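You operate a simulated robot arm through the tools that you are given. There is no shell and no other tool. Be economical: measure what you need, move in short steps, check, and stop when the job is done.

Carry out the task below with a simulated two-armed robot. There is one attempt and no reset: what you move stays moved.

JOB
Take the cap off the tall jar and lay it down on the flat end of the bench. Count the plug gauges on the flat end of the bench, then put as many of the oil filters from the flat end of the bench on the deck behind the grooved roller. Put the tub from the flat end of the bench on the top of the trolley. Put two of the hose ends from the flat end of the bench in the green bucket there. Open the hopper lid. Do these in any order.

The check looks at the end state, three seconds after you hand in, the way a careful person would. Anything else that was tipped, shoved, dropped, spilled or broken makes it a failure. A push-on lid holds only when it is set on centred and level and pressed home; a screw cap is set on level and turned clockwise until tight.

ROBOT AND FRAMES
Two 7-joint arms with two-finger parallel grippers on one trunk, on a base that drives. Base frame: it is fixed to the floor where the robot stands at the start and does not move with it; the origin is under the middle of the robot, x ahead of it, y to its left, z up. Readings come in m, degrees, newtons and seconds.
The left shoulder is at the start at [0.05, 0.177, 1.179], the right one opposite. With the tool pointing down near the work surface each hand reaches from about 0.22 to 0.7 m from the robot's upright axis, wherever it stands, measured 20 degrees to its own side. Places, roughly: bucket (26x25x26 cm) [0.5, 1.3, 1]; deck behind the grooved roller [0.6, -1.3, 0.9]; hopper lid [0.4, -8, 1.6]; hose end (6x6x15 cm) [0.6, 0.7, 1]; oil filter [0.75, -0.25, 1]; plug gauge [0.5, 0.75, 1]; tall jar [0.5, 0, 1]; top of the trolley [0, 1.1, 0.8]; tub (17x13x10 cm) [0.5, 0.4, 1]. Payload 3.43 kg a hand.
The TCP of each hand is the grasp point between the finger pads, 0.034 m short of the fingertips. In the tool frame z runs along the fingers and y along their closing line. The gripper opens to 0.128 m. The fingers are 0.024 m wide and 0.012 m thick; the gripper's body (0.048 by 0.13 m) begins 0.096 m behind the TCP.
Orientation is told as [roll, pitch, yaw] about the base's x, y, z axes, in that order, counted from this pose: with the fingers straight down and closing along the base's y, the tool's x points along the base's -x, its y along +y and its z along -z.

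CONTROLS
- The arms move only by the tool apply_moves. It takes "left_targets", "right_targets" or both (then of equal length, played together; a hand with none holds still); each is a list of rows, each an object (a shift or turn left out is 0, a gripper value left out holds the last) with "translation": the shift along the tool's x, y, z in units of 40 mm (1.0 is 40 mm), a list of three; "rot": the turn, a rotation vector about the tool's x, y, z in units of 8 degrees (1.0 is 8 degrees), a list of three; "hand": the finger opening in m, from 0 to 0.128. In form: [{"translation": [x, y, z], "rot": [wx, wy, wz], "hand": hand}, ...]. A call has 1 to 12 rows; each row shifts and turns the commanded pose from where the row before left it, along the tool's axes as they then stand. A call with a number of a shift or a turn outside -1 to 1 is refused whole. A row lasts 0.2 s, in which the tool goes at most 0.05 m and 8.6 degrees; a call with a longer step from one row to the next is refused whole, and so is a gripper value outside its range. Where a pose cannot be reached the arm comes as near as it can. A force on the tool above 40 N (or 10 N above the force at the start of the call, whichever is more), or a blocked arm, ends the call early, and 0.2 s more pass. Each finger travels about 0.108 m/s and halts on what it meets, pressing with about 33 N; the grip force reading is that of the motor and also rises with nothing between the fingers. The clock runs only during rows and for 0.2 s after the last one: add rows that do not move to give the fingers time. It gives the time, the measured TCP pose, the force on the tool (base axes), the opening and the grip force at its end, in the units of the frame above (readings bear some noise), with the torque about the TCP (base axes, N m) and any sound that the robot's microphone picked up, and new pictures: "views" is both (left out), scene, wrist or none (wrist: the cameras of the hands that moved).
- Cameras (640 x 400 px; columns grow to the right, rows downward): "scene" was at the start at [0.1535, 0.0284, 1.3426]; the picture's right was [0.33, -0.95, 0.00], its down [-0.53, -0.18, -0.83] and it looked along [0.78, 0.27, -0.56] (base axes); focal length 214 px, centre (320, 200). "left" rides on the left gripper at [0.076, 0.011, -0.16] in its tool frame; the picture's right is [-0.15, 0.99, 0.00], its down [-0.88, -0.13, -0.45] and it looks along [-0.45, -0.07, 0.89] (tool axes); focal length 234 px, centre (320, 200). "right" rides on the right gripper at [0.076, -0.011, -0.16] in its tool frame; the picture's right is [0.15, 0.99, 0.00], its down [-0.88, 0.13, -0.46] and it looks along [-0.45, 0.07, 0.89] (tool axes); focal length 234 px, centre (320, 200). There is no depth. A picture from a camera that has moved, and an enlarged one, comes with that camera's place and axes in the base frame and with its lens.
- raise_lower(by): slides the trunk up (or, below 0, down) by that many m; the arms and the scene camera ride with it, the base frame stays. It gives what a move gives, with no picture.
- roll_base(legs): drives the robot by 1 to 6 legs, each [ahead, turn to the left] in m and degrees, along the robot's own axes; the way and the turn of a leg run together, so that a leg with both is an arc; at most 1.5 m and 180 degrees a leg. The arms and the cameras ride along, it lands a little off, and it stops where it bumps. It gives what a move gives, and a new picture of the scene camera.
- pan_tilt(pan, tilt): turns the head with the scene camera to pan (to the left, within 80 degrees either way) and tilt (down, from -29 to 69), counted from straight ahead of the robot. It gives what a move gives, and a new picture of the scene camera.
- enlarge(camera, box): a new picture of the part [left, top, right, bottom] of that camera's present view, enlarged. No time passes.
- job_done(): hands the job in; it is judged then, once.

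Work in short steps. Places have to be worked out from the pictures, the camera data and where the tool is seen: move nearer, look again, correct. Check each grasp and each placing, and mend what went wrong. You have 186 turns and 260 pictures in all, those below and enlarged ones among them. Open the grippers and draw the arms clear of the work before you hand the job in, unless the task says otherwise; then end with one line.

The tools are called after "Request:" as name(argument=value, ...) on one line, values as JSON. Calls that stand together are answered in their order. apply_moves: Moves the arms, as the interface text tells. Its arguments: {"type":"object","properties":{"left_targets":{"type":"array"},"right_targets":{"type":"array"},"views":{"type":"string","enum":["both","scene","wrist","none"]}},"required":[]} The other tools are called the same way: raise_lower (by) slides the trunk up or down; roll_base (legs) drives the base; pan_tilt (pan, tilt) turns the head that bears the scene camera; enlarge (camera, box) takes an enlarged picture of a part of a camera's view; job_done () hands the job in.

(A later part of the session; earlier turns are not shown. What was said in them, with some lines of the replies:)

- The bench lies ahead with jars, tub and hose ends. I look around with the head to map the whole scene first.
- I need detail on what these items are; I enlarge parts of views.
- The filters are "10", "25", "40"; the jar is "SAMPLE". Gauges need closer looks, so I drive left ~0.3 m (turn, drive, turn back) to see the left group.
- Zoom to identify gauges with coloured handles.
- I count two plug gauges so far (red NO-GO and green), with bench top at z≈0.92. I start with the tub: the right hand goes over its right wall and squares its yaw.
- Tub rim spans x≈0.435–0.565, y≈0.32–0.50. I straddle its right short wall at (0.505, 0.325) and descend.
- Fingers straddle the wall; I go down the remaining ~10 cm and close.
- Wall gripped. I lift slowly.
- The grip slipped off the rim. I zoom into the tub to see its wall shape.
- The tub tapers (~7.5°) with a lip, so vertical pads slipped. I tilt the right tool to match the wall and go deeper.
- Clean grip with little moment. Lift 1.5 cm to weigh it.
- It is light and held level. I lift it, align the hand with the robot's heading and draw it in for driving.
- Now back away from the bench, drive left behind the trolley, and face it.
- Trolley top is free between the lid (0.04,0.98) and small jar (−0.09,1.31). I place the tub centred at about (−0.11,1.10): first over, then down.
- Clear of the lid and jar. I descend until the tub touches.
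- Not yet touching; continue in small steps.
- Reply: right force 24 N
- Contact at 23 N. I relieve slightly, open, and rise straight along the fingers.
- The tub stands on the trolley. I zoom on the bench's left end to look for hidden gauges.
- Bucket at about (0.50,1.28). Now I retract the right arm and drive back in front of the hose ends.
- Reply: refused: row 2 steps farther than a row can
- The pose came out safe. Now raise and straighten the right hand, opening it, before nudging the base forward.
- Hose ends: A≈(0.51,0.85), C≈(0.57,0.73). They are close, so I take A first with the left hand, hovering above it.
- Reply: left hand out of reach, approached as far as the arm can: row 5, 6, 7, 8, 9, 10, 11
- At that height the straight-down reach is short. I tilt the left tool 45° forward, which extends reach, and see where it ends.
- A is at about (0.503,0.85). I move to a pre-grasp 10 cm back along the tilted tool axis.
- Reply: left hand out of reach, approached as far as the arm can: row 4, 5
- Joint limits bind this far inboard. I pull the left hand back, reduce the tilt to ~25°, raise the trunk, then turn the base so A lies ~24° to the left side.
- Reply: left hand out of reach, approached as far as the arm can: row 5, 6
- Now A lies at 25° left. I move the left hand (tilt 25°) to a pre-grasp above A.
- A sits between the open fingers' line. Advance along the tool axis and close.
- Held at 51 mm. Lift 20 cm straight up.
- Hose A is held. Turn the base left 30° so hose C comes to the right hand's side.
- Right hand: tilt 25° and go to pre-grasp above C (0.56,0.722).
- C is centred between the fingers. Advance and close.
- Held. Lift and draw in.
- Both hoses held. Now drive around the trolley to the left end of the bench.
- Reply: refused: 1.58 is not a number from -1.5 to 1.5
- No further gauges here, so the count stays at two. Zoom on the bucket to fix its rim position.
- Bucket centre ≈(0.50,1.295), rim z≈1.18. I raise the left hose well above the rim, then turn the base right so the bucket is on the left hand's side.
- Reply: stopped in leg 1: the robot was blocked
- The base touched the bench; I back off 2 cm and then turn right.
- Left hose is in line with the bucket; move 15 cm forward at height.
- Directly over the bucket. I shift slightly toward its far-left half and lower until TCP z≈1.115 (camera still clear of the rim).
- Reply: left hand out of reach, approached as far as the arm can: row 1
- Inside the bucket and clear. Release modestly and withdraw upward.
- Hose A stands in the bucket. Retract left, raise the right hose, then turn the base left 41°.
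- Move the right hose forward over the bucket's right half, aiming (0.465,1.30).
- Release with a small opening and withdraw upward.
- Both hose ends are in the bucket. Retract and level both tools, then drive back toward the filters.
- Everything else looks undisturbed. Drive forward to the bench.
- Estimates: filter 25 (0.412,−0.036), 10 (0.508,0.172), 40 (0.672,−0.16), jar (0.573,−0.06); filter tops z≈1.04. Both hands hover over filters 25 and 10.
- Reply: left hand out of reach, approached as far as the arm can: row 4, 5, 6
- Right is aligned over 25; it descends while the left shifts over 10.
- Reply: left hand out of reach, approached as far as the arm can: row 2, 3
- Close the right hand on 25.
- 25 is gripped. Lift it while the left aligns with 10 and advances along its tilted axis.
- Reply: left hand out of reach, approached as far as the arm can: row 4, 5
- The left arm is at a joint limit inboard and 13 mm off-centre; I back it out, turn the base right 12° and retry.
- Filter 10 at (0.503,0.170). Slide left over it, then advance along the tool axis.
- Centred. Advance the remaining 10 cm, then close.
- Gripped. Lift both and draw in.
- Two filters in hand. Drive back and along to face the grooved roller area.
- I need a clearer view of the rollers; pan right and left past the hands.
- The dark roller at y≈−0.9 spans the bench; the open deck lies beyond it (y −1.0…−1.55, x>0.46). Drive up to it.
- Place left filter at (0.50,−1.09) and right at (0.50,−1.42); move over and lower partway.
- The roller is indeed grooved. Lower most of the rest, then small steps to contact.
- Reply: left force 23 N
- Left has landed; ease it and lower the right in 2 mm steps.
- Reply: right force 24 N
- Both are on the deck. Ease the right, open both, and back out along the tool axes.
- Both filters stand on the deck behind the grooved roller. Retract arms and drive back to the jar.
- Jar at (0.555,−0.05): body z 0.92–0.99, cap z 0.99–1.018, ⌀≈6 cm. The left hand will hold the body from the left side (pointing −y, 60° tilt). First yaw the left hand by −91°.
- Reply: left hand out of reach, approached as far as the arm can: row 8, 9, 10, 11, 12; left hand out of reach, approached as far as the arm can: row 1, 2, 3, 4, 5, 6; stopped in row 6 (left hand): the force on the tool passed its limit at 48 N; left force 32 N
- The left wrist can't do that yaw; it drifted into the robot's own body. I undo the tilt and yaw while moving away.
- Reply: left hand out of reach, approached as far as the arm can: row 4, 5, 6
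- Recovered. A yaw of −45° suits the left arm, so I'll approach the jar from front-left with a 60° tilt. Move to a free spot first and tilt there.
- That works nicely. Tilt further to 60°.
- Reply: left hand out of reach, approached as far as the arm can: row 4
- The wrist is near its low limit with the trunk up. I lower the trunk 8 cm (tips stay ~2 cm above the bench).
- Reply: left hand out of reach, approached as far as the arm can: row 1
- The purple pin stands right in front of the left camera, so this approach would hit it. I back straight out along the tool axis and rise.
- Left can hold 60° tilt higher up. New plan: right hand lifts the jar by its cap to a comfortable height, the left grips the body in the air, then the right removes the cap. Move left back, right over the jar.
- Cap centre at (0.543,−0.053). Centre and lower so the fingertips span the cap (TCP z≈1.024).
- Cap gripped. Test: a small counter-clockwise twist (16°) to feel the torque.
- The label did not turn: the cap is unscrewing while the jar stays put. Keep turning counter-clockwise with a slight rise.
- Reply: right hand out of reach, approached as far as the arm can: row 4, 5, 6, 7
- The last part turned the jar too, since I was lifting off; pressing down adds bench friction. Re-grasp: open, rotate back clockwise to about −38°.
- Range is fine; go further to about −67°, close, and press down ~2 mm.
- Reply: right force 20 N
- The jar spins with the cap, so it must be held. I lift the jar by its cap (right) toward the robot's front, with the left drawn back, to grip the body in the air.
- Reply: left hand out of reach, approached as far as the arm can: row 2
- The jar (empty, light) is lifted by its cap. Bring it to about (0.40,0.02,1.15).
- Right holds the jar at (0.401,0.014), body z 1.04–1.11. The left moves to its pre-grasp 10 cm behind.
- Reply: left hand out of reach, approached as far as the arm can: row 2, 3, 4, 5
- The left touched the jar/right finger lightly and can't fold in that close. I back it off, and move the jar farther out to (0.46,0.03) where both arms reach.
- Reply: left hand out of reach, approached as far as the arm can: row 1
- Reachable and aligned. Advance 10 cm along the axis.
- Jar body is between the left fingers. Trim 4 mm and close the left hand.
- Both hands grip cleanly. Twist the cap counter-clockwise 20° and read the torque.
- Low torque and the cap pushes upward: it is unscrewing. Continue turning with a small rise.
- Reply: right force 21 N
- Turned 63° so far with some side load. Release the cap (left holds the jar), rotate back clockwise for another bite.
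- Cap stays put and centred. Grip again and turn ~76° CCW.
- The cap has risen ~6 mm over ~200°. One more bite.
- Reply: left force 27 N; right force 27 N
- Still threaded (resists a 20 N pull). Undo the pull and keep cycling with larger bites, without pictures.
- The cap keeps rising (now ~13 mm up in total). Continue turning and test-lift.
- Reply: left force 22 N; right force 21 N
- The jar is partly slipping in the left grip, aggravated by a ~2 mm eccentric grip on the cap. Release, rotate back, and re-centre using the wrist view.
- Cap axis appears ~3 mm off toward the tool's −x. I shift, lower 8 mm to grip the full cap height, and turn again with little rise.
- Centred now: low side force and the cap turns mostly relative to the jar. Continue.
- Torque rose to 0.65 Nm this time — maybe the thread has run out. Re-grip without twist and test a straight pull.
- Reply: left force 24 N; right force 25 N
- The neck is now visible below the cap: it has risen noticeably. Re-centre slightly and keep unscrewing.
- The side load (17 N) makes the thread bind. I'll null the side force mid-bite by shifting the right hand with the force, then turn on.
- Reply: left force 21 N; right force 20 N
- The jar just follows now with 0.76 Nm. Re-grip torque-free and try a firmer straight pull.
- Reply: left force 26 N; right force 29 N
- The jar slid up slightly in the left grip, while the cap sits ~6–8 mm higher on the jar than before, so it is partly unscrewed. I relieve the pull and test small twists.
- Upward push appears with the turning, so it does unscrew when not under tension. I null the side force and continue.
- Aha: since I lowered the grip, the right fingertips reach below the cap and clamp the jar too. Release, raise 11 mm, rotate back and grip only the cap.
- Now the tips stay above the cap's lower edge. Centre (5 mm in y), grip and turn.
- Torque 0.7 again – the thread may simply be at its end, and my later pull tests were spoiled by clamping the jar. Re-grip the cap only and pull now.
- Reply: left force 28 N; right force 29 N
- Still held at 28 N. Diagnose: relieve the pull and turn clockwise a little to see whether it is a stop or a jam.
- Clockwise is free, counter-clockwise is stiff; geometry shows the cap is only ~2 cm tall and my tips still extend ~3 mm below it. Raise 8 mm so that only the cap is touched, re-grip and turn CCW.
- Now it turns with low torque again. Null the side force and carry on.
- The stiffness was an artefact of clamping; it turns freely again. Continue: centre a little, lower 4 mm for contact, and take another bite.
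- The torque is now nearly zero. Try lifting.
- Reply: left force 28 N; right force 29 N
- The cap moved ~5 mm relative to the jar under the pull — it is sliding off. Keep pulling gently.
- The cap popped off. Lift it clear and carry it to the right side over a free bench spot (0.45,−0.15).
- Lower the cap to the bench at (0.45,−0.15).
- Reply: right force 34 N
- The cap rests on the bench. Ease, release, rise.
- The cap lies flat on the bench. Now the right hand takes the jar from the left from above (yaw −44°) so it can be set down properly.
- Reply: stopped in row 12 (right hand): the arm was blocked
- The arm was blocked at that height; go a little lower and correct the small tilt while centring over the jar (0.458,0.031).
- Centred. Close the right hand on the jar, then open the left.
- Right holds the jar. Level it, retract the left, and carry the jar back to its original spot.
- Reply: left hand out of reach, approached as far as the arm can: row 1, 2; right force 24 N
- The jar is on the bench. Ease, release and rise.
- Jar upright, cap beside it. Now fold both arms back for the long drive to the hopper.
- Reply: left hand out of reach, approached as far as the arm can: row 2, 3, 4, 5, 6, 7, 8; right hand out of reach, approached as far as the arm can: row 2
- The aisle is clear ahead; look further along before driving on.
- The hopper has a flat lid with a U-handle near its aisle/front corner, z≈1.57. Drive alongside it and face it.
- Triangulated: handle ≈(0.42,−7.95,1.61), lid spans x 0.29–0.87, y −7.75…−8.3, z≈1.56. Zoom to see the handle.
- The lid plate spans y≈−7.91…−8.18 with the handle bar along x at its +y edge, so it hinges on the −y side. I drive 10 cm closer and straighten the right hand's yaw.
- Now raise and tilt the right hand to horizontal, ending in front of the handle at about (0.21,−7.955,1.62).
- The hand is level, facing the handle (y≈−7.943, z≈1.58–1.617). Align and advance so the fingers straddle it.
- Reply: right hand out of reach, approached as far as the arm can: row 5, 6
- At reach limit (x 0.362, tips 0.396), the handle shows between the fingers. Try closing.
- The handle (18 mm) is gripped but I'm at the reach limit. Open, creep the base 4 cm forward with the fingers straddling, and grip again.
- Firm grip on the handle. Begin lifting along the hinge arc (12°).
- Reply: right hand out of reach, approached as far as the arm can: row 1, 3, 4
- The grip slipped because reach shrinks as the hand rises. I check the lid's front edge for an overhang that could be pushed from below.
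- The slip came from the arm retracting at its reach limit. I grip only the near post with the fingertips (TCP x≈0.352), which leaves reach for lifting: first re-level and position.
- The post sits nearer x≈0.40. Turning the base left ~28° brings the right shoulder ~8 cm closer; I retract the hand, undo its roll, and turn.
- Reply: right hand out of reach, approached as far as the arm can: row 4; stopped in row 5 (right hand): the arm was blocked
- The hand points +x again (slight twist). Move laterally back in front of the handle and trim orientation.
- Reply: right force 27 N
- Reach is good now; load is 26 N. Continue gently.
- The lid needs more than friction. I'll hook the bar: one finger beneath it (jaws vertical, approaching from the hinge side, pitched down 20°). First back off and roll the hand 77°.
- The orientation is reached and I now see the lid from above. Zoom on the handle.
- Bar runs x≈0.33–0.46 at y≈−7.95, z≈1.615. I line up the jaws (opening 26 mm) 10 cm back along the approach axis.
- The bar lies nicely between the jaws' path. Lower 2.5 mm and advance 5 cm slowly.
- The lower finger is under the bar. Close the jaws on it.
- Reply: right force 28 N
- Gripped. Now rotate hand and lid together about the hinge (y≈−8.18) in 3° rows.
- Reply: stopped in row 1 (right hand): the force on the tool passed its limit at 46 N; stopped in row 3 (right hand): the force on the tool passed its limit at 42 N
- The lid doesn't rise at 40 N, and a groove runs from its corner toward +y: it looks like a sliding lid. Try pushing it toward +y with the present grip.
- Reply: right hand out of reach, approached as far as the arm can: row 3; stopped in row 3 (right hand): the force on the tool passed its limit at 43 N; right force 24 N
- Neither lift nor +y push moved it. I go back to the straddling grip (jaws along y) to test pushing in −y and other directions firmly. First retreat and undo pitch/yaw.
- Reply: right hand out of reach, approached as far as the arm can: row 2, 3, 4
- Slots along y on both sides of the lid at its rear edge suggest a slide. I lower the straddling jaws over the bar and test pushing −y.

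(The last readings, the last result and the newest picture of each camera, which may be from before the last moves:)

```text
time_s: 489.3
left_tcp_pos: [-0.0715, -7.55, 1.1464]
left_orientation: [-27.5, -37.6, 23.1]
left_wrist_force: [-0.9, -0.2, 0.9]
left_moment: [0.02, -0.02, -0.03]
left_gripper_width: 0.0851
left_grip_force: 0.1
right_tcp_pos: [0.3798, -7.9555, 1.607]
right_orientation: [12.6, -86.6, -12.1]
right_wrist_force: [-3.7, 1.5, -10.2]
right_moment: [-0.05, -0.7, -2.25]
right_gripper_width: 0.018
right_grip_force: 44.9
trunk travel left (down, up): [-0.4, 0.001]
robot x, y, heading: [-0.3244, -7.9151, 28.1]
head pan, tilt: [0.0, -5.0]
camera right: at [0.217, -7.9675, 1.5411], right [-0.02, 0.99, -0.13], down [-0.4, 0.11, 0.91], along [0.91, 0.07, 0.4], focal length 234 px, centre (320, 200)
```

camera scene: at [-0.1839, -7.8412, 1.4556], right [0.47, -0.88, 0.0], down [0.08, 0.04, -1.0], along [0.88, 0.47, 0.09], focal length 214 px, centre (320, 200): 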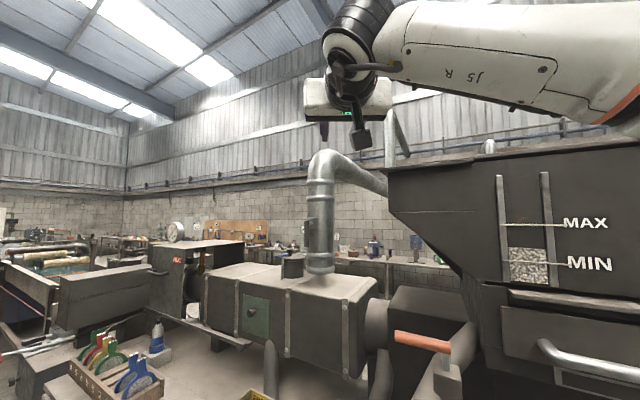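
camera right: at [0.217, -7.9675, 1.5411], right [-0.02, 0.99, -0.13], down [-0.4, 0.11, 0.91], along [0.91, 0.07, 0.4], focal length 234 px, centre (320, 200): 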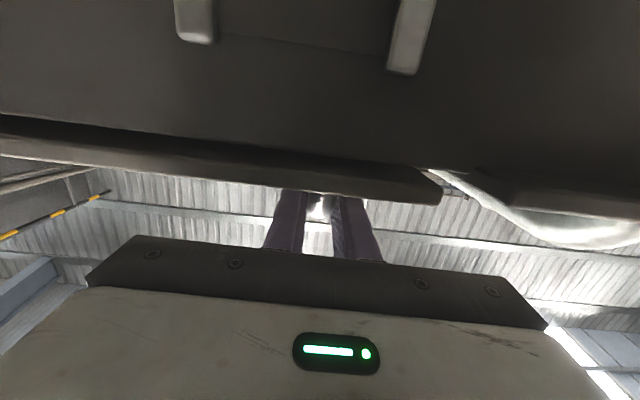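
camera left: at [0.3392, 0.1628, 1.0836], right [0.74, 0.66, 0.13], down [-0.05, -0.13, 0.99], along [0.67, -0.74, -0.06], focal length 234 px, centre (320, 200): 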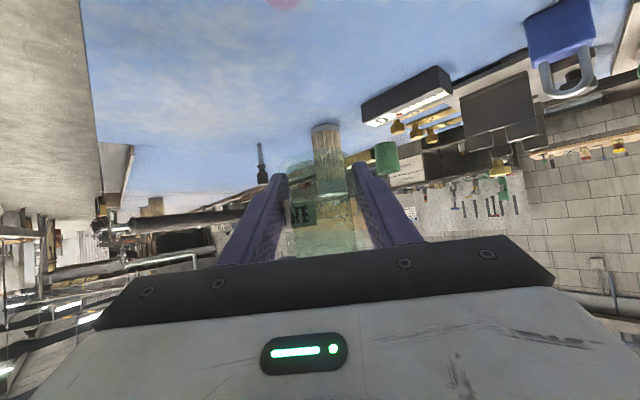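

It slides freely toward −y. Keep pushing it open.

Request:
apply_moves(right_targets=[{"translation": [0, -0.4, 0]}, {"translation": [0, -0.5, 0]}, {"translation": [0, -0.5, 0]}, {"translation": [0, -0.5, 0]}, {"translation": [0, -0.5, 0]}, {"translation": [0, -0.5, 0]}, {}], views="none")

Request:
apply_moves(right_targets=[{"translation": [0, -0.5, 0]}, {"translation": [0, -0.5, 0]}, {"translation": [0, -0.5, 0]}, {"translation": [0, -0.5, 0]}, {"translation": [0, -0.5, 0]}, {}], views="wrist")

```text
time_s: 490.9
left_tcp_pos: [-0.0698, -7.5507, 1.1462]
left_orientation: [-27.5, -37.6, 23.1]
left_wrist_force: [0.0, -0.3, -0.3]
left_moment: [-0.02, -0.03, -0.03]
left_gripper_width: 0.0852
left_grip_force: 0.1
right_tcp_pos: [0.3799, -8.0721, 1.6074]
right_orientation: [16.5, -86.8, -15.9]
right_wrist_force: [8.4, -1.4, 7.1]
right_moment: [0.12, 0.92, -2.02]
right_gripper_width: 0.0179
right_grip_force: 44.9
trunk travel left (down, up): [-0.4, 0.001]
robot x, y, heading: [-0.3251, -7.9144, 27.8]
head pan, tilt: [0.0, -5.0]
```

```text
time_s: 492.3
left_tcp_pos: [-0.0714, -7.5506, 1.146]
left_orientation: [-27.4, -37.7, 23.1]
left_wrist_force: [0.6, 0.0, -0.1]
left_moment: [-0.02, 0.0, 0.02]
left_gripper_width: 0.0851
left_grip_force: 0.1
right_tcp_pos: [0.3802, -8.173, 1.608]
right_orientation: [15.9, -87.1, -15.2]
right_wrist_force: [4.5, -1.8, 14.0]
right_moment: [0.19, -0.05, -2.17]
right_gripper_width: 0.0182
right_grip_force: 44.7
trunk travel left (down, up): [-0.4, 0.001]
robot x, y, heading: [-0.3231, -7.9169, 27.9]
head pan, tilt: [0.0, -5.0]
camera right: at [0.2174, -8.1853, 1.5395], right [-0.02, 0.99, -0.13], down [-0.41, 0.11, 0.9], along [0.91, 0.07, 0.41], focal length 234 px, centre (320, 200)
```

right: 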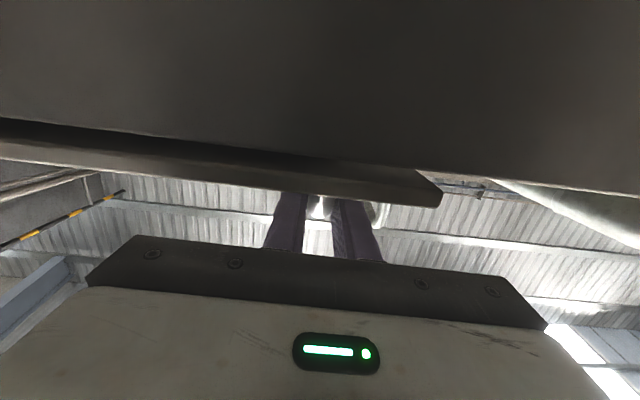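

Opened 23 cm so far, still free. Continue carefully to its end stop.

Request:
apply_moves(right_targets=[{"translation": [0, -0.3, 0]}, {"translation": [0, -0.3, 0]}, {"translation": [0, -0.3, 0]}, {}], views="none")

```text
time_s: 493.3
left_tcp_pos: [-0.072, -7.5477, 1.1449]
left_orientation: [-27.7, -37.7, 23.2]
left_wrist_force: [0.5, -0.5, 0.5]
left_moment: [-0.04, -0.02, -0.01]
left_gripper_width: 0.0851
left_grip_force: 0.1
right_tcp_pos: [0.3796, -8.2032, 1.6068]
right_orientation: [9.2, -86.8, -8.2]
right_wrist_force: [-4.0, 13.0, 0.4]
right_moment: [0.16, -1.24, -2.18]
right_gripper_width: 0.0184
right_grip_force: 44.7
trunk travel left (down, up): [-0.4, 0.001]
robot x, y, heading: [-0.3256, -7.9154, 28.3]
head pan, tilt: [0.0, -5.0]
```

It reached its stop (13 N) after ~26 cm. Release and withdraw straight back, then check.

Request:
apply_moves(right_targets=[{"translation": [0, 0.08, 0]}, {"hand": 0.06}, {}, {"translation": [-0.1, 0, -0.8]}, {"translation": [0, 0, -0.9]}, {"translation": [0, 0, -0.9]}, {"translation": [0, 0, -0.9]}, {"translation": [0, 0, -0.9]}, {}], views="both")

```text
time_s: 495.3
left_tcp_pos: [-0.0709, -7.5499, 1.1465]
left_orientation: [-27.4, -37.6, 23.1]
left_wrist_force: [0.0, 1.2, -0.3]
left_moment: [-0.01, -0.01, -0.01]
left_gripper_width: 0.0847
left_grip_force: 0.0
right_tcp_pos: [0.2086, -8.2046, 1.6194]
right_orientation: [14.4, -86.7, -13.9]
right_wrist_force: [0.5, -0.1, 0.3]
right_moment: [-0.01, -0.04, 0.01]
right_gripper_width: 0.0599
right_grip_force: 0.1
trunk travel left (down, up): [-0.4, 0.001]
robot x, y, heading: [-0.3214, -7.9143, 27.8]
head pan, tilt: [0.0, -5.0]
camera scene: at [-0.1832, -7.8427, 1.4555], right [0.47, -0.88, 0.0], down [0.08, 0.04, -1.0], along [0.88, 0.47, 0.09], focal length 214 px, centre (320, 200)
camera right: at [0.0463, -8.2163, 1.553], right [-0.02, 0.99, -0.13], down [-0.41, 0.11, 0.91], along [0.91, 0.07, 0.4], focal length 234 px, centre (320, 200)
```

scene: 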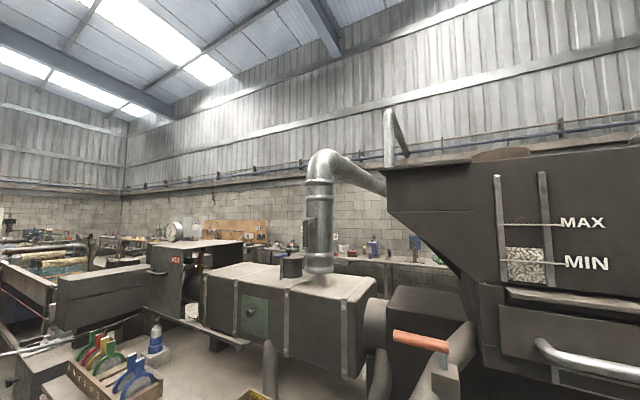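
right: 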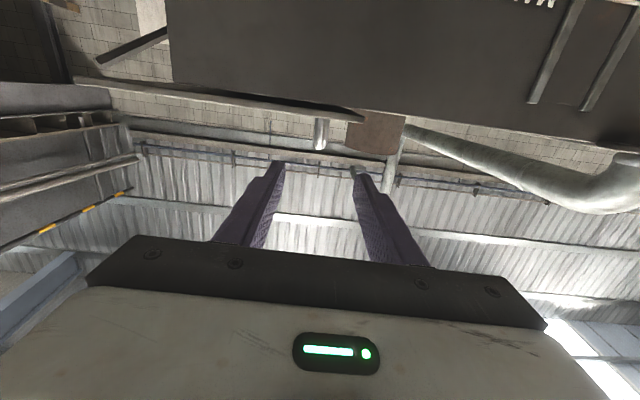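

The lid is slid fully open and stays. I back the robot off a little so the arms are clear, then hand in.

Request:
roll_base(legs=[[-0.3, 0]])

```text
time_s: 497.4
left_tcp_pos: [-0.3409, -7.6937, 1.1454]
left_orientation: [-27.5, -37.7, 23.0]
left_wrist_force: [-0.3, -0.5, 0.0]
left_moment: [0.0, 0.0, -0.01]
left_gripper_width: 0.085
left_grip_force: 0.0
right_tcp_pos: [-0.0628, -8.3481, 1.6202]
right_orientation: [14.0, -86.8, -13.7]
right_wrist_force: [0.1, 0.0, -0.5]
right_moment: [0.04, 0.02, 0.0]
right_gripper_width: 0.0601
right_grip_force: 0.1
trunk travel left (down, up): [-0.4, 0.001]
robot x, y, heading: [-0.5893, -8.0593, 27.7]
head pan, tilt: [0.0, -5.0]
camera scene: at [-0.4533, -7.9853, 1.4557], right [0.47, -0.89, 0.0], down [0.08, 0.04, -1.0], along [0.88, 0.46, 0.09], focal length 214 px, centre (320, 200)
```

scene: 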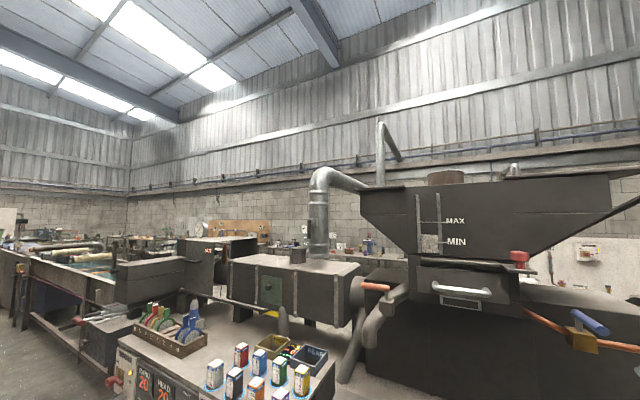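

The arms are clear, the grippers are open and every part of the job is in place, so I hand in.

Request:
job_done()

```text
The job is handed in.
```

I finished every part of the job and handed it in: the jar's cap is on the bench, two oil filters are on the deck (I counted two plug gauges), the tub is on the trolley, two hose ends are in the bucket, and the hopper lid is slid open; along the way the robot's base bumped the end of the bench once, and nothing visibly moved.
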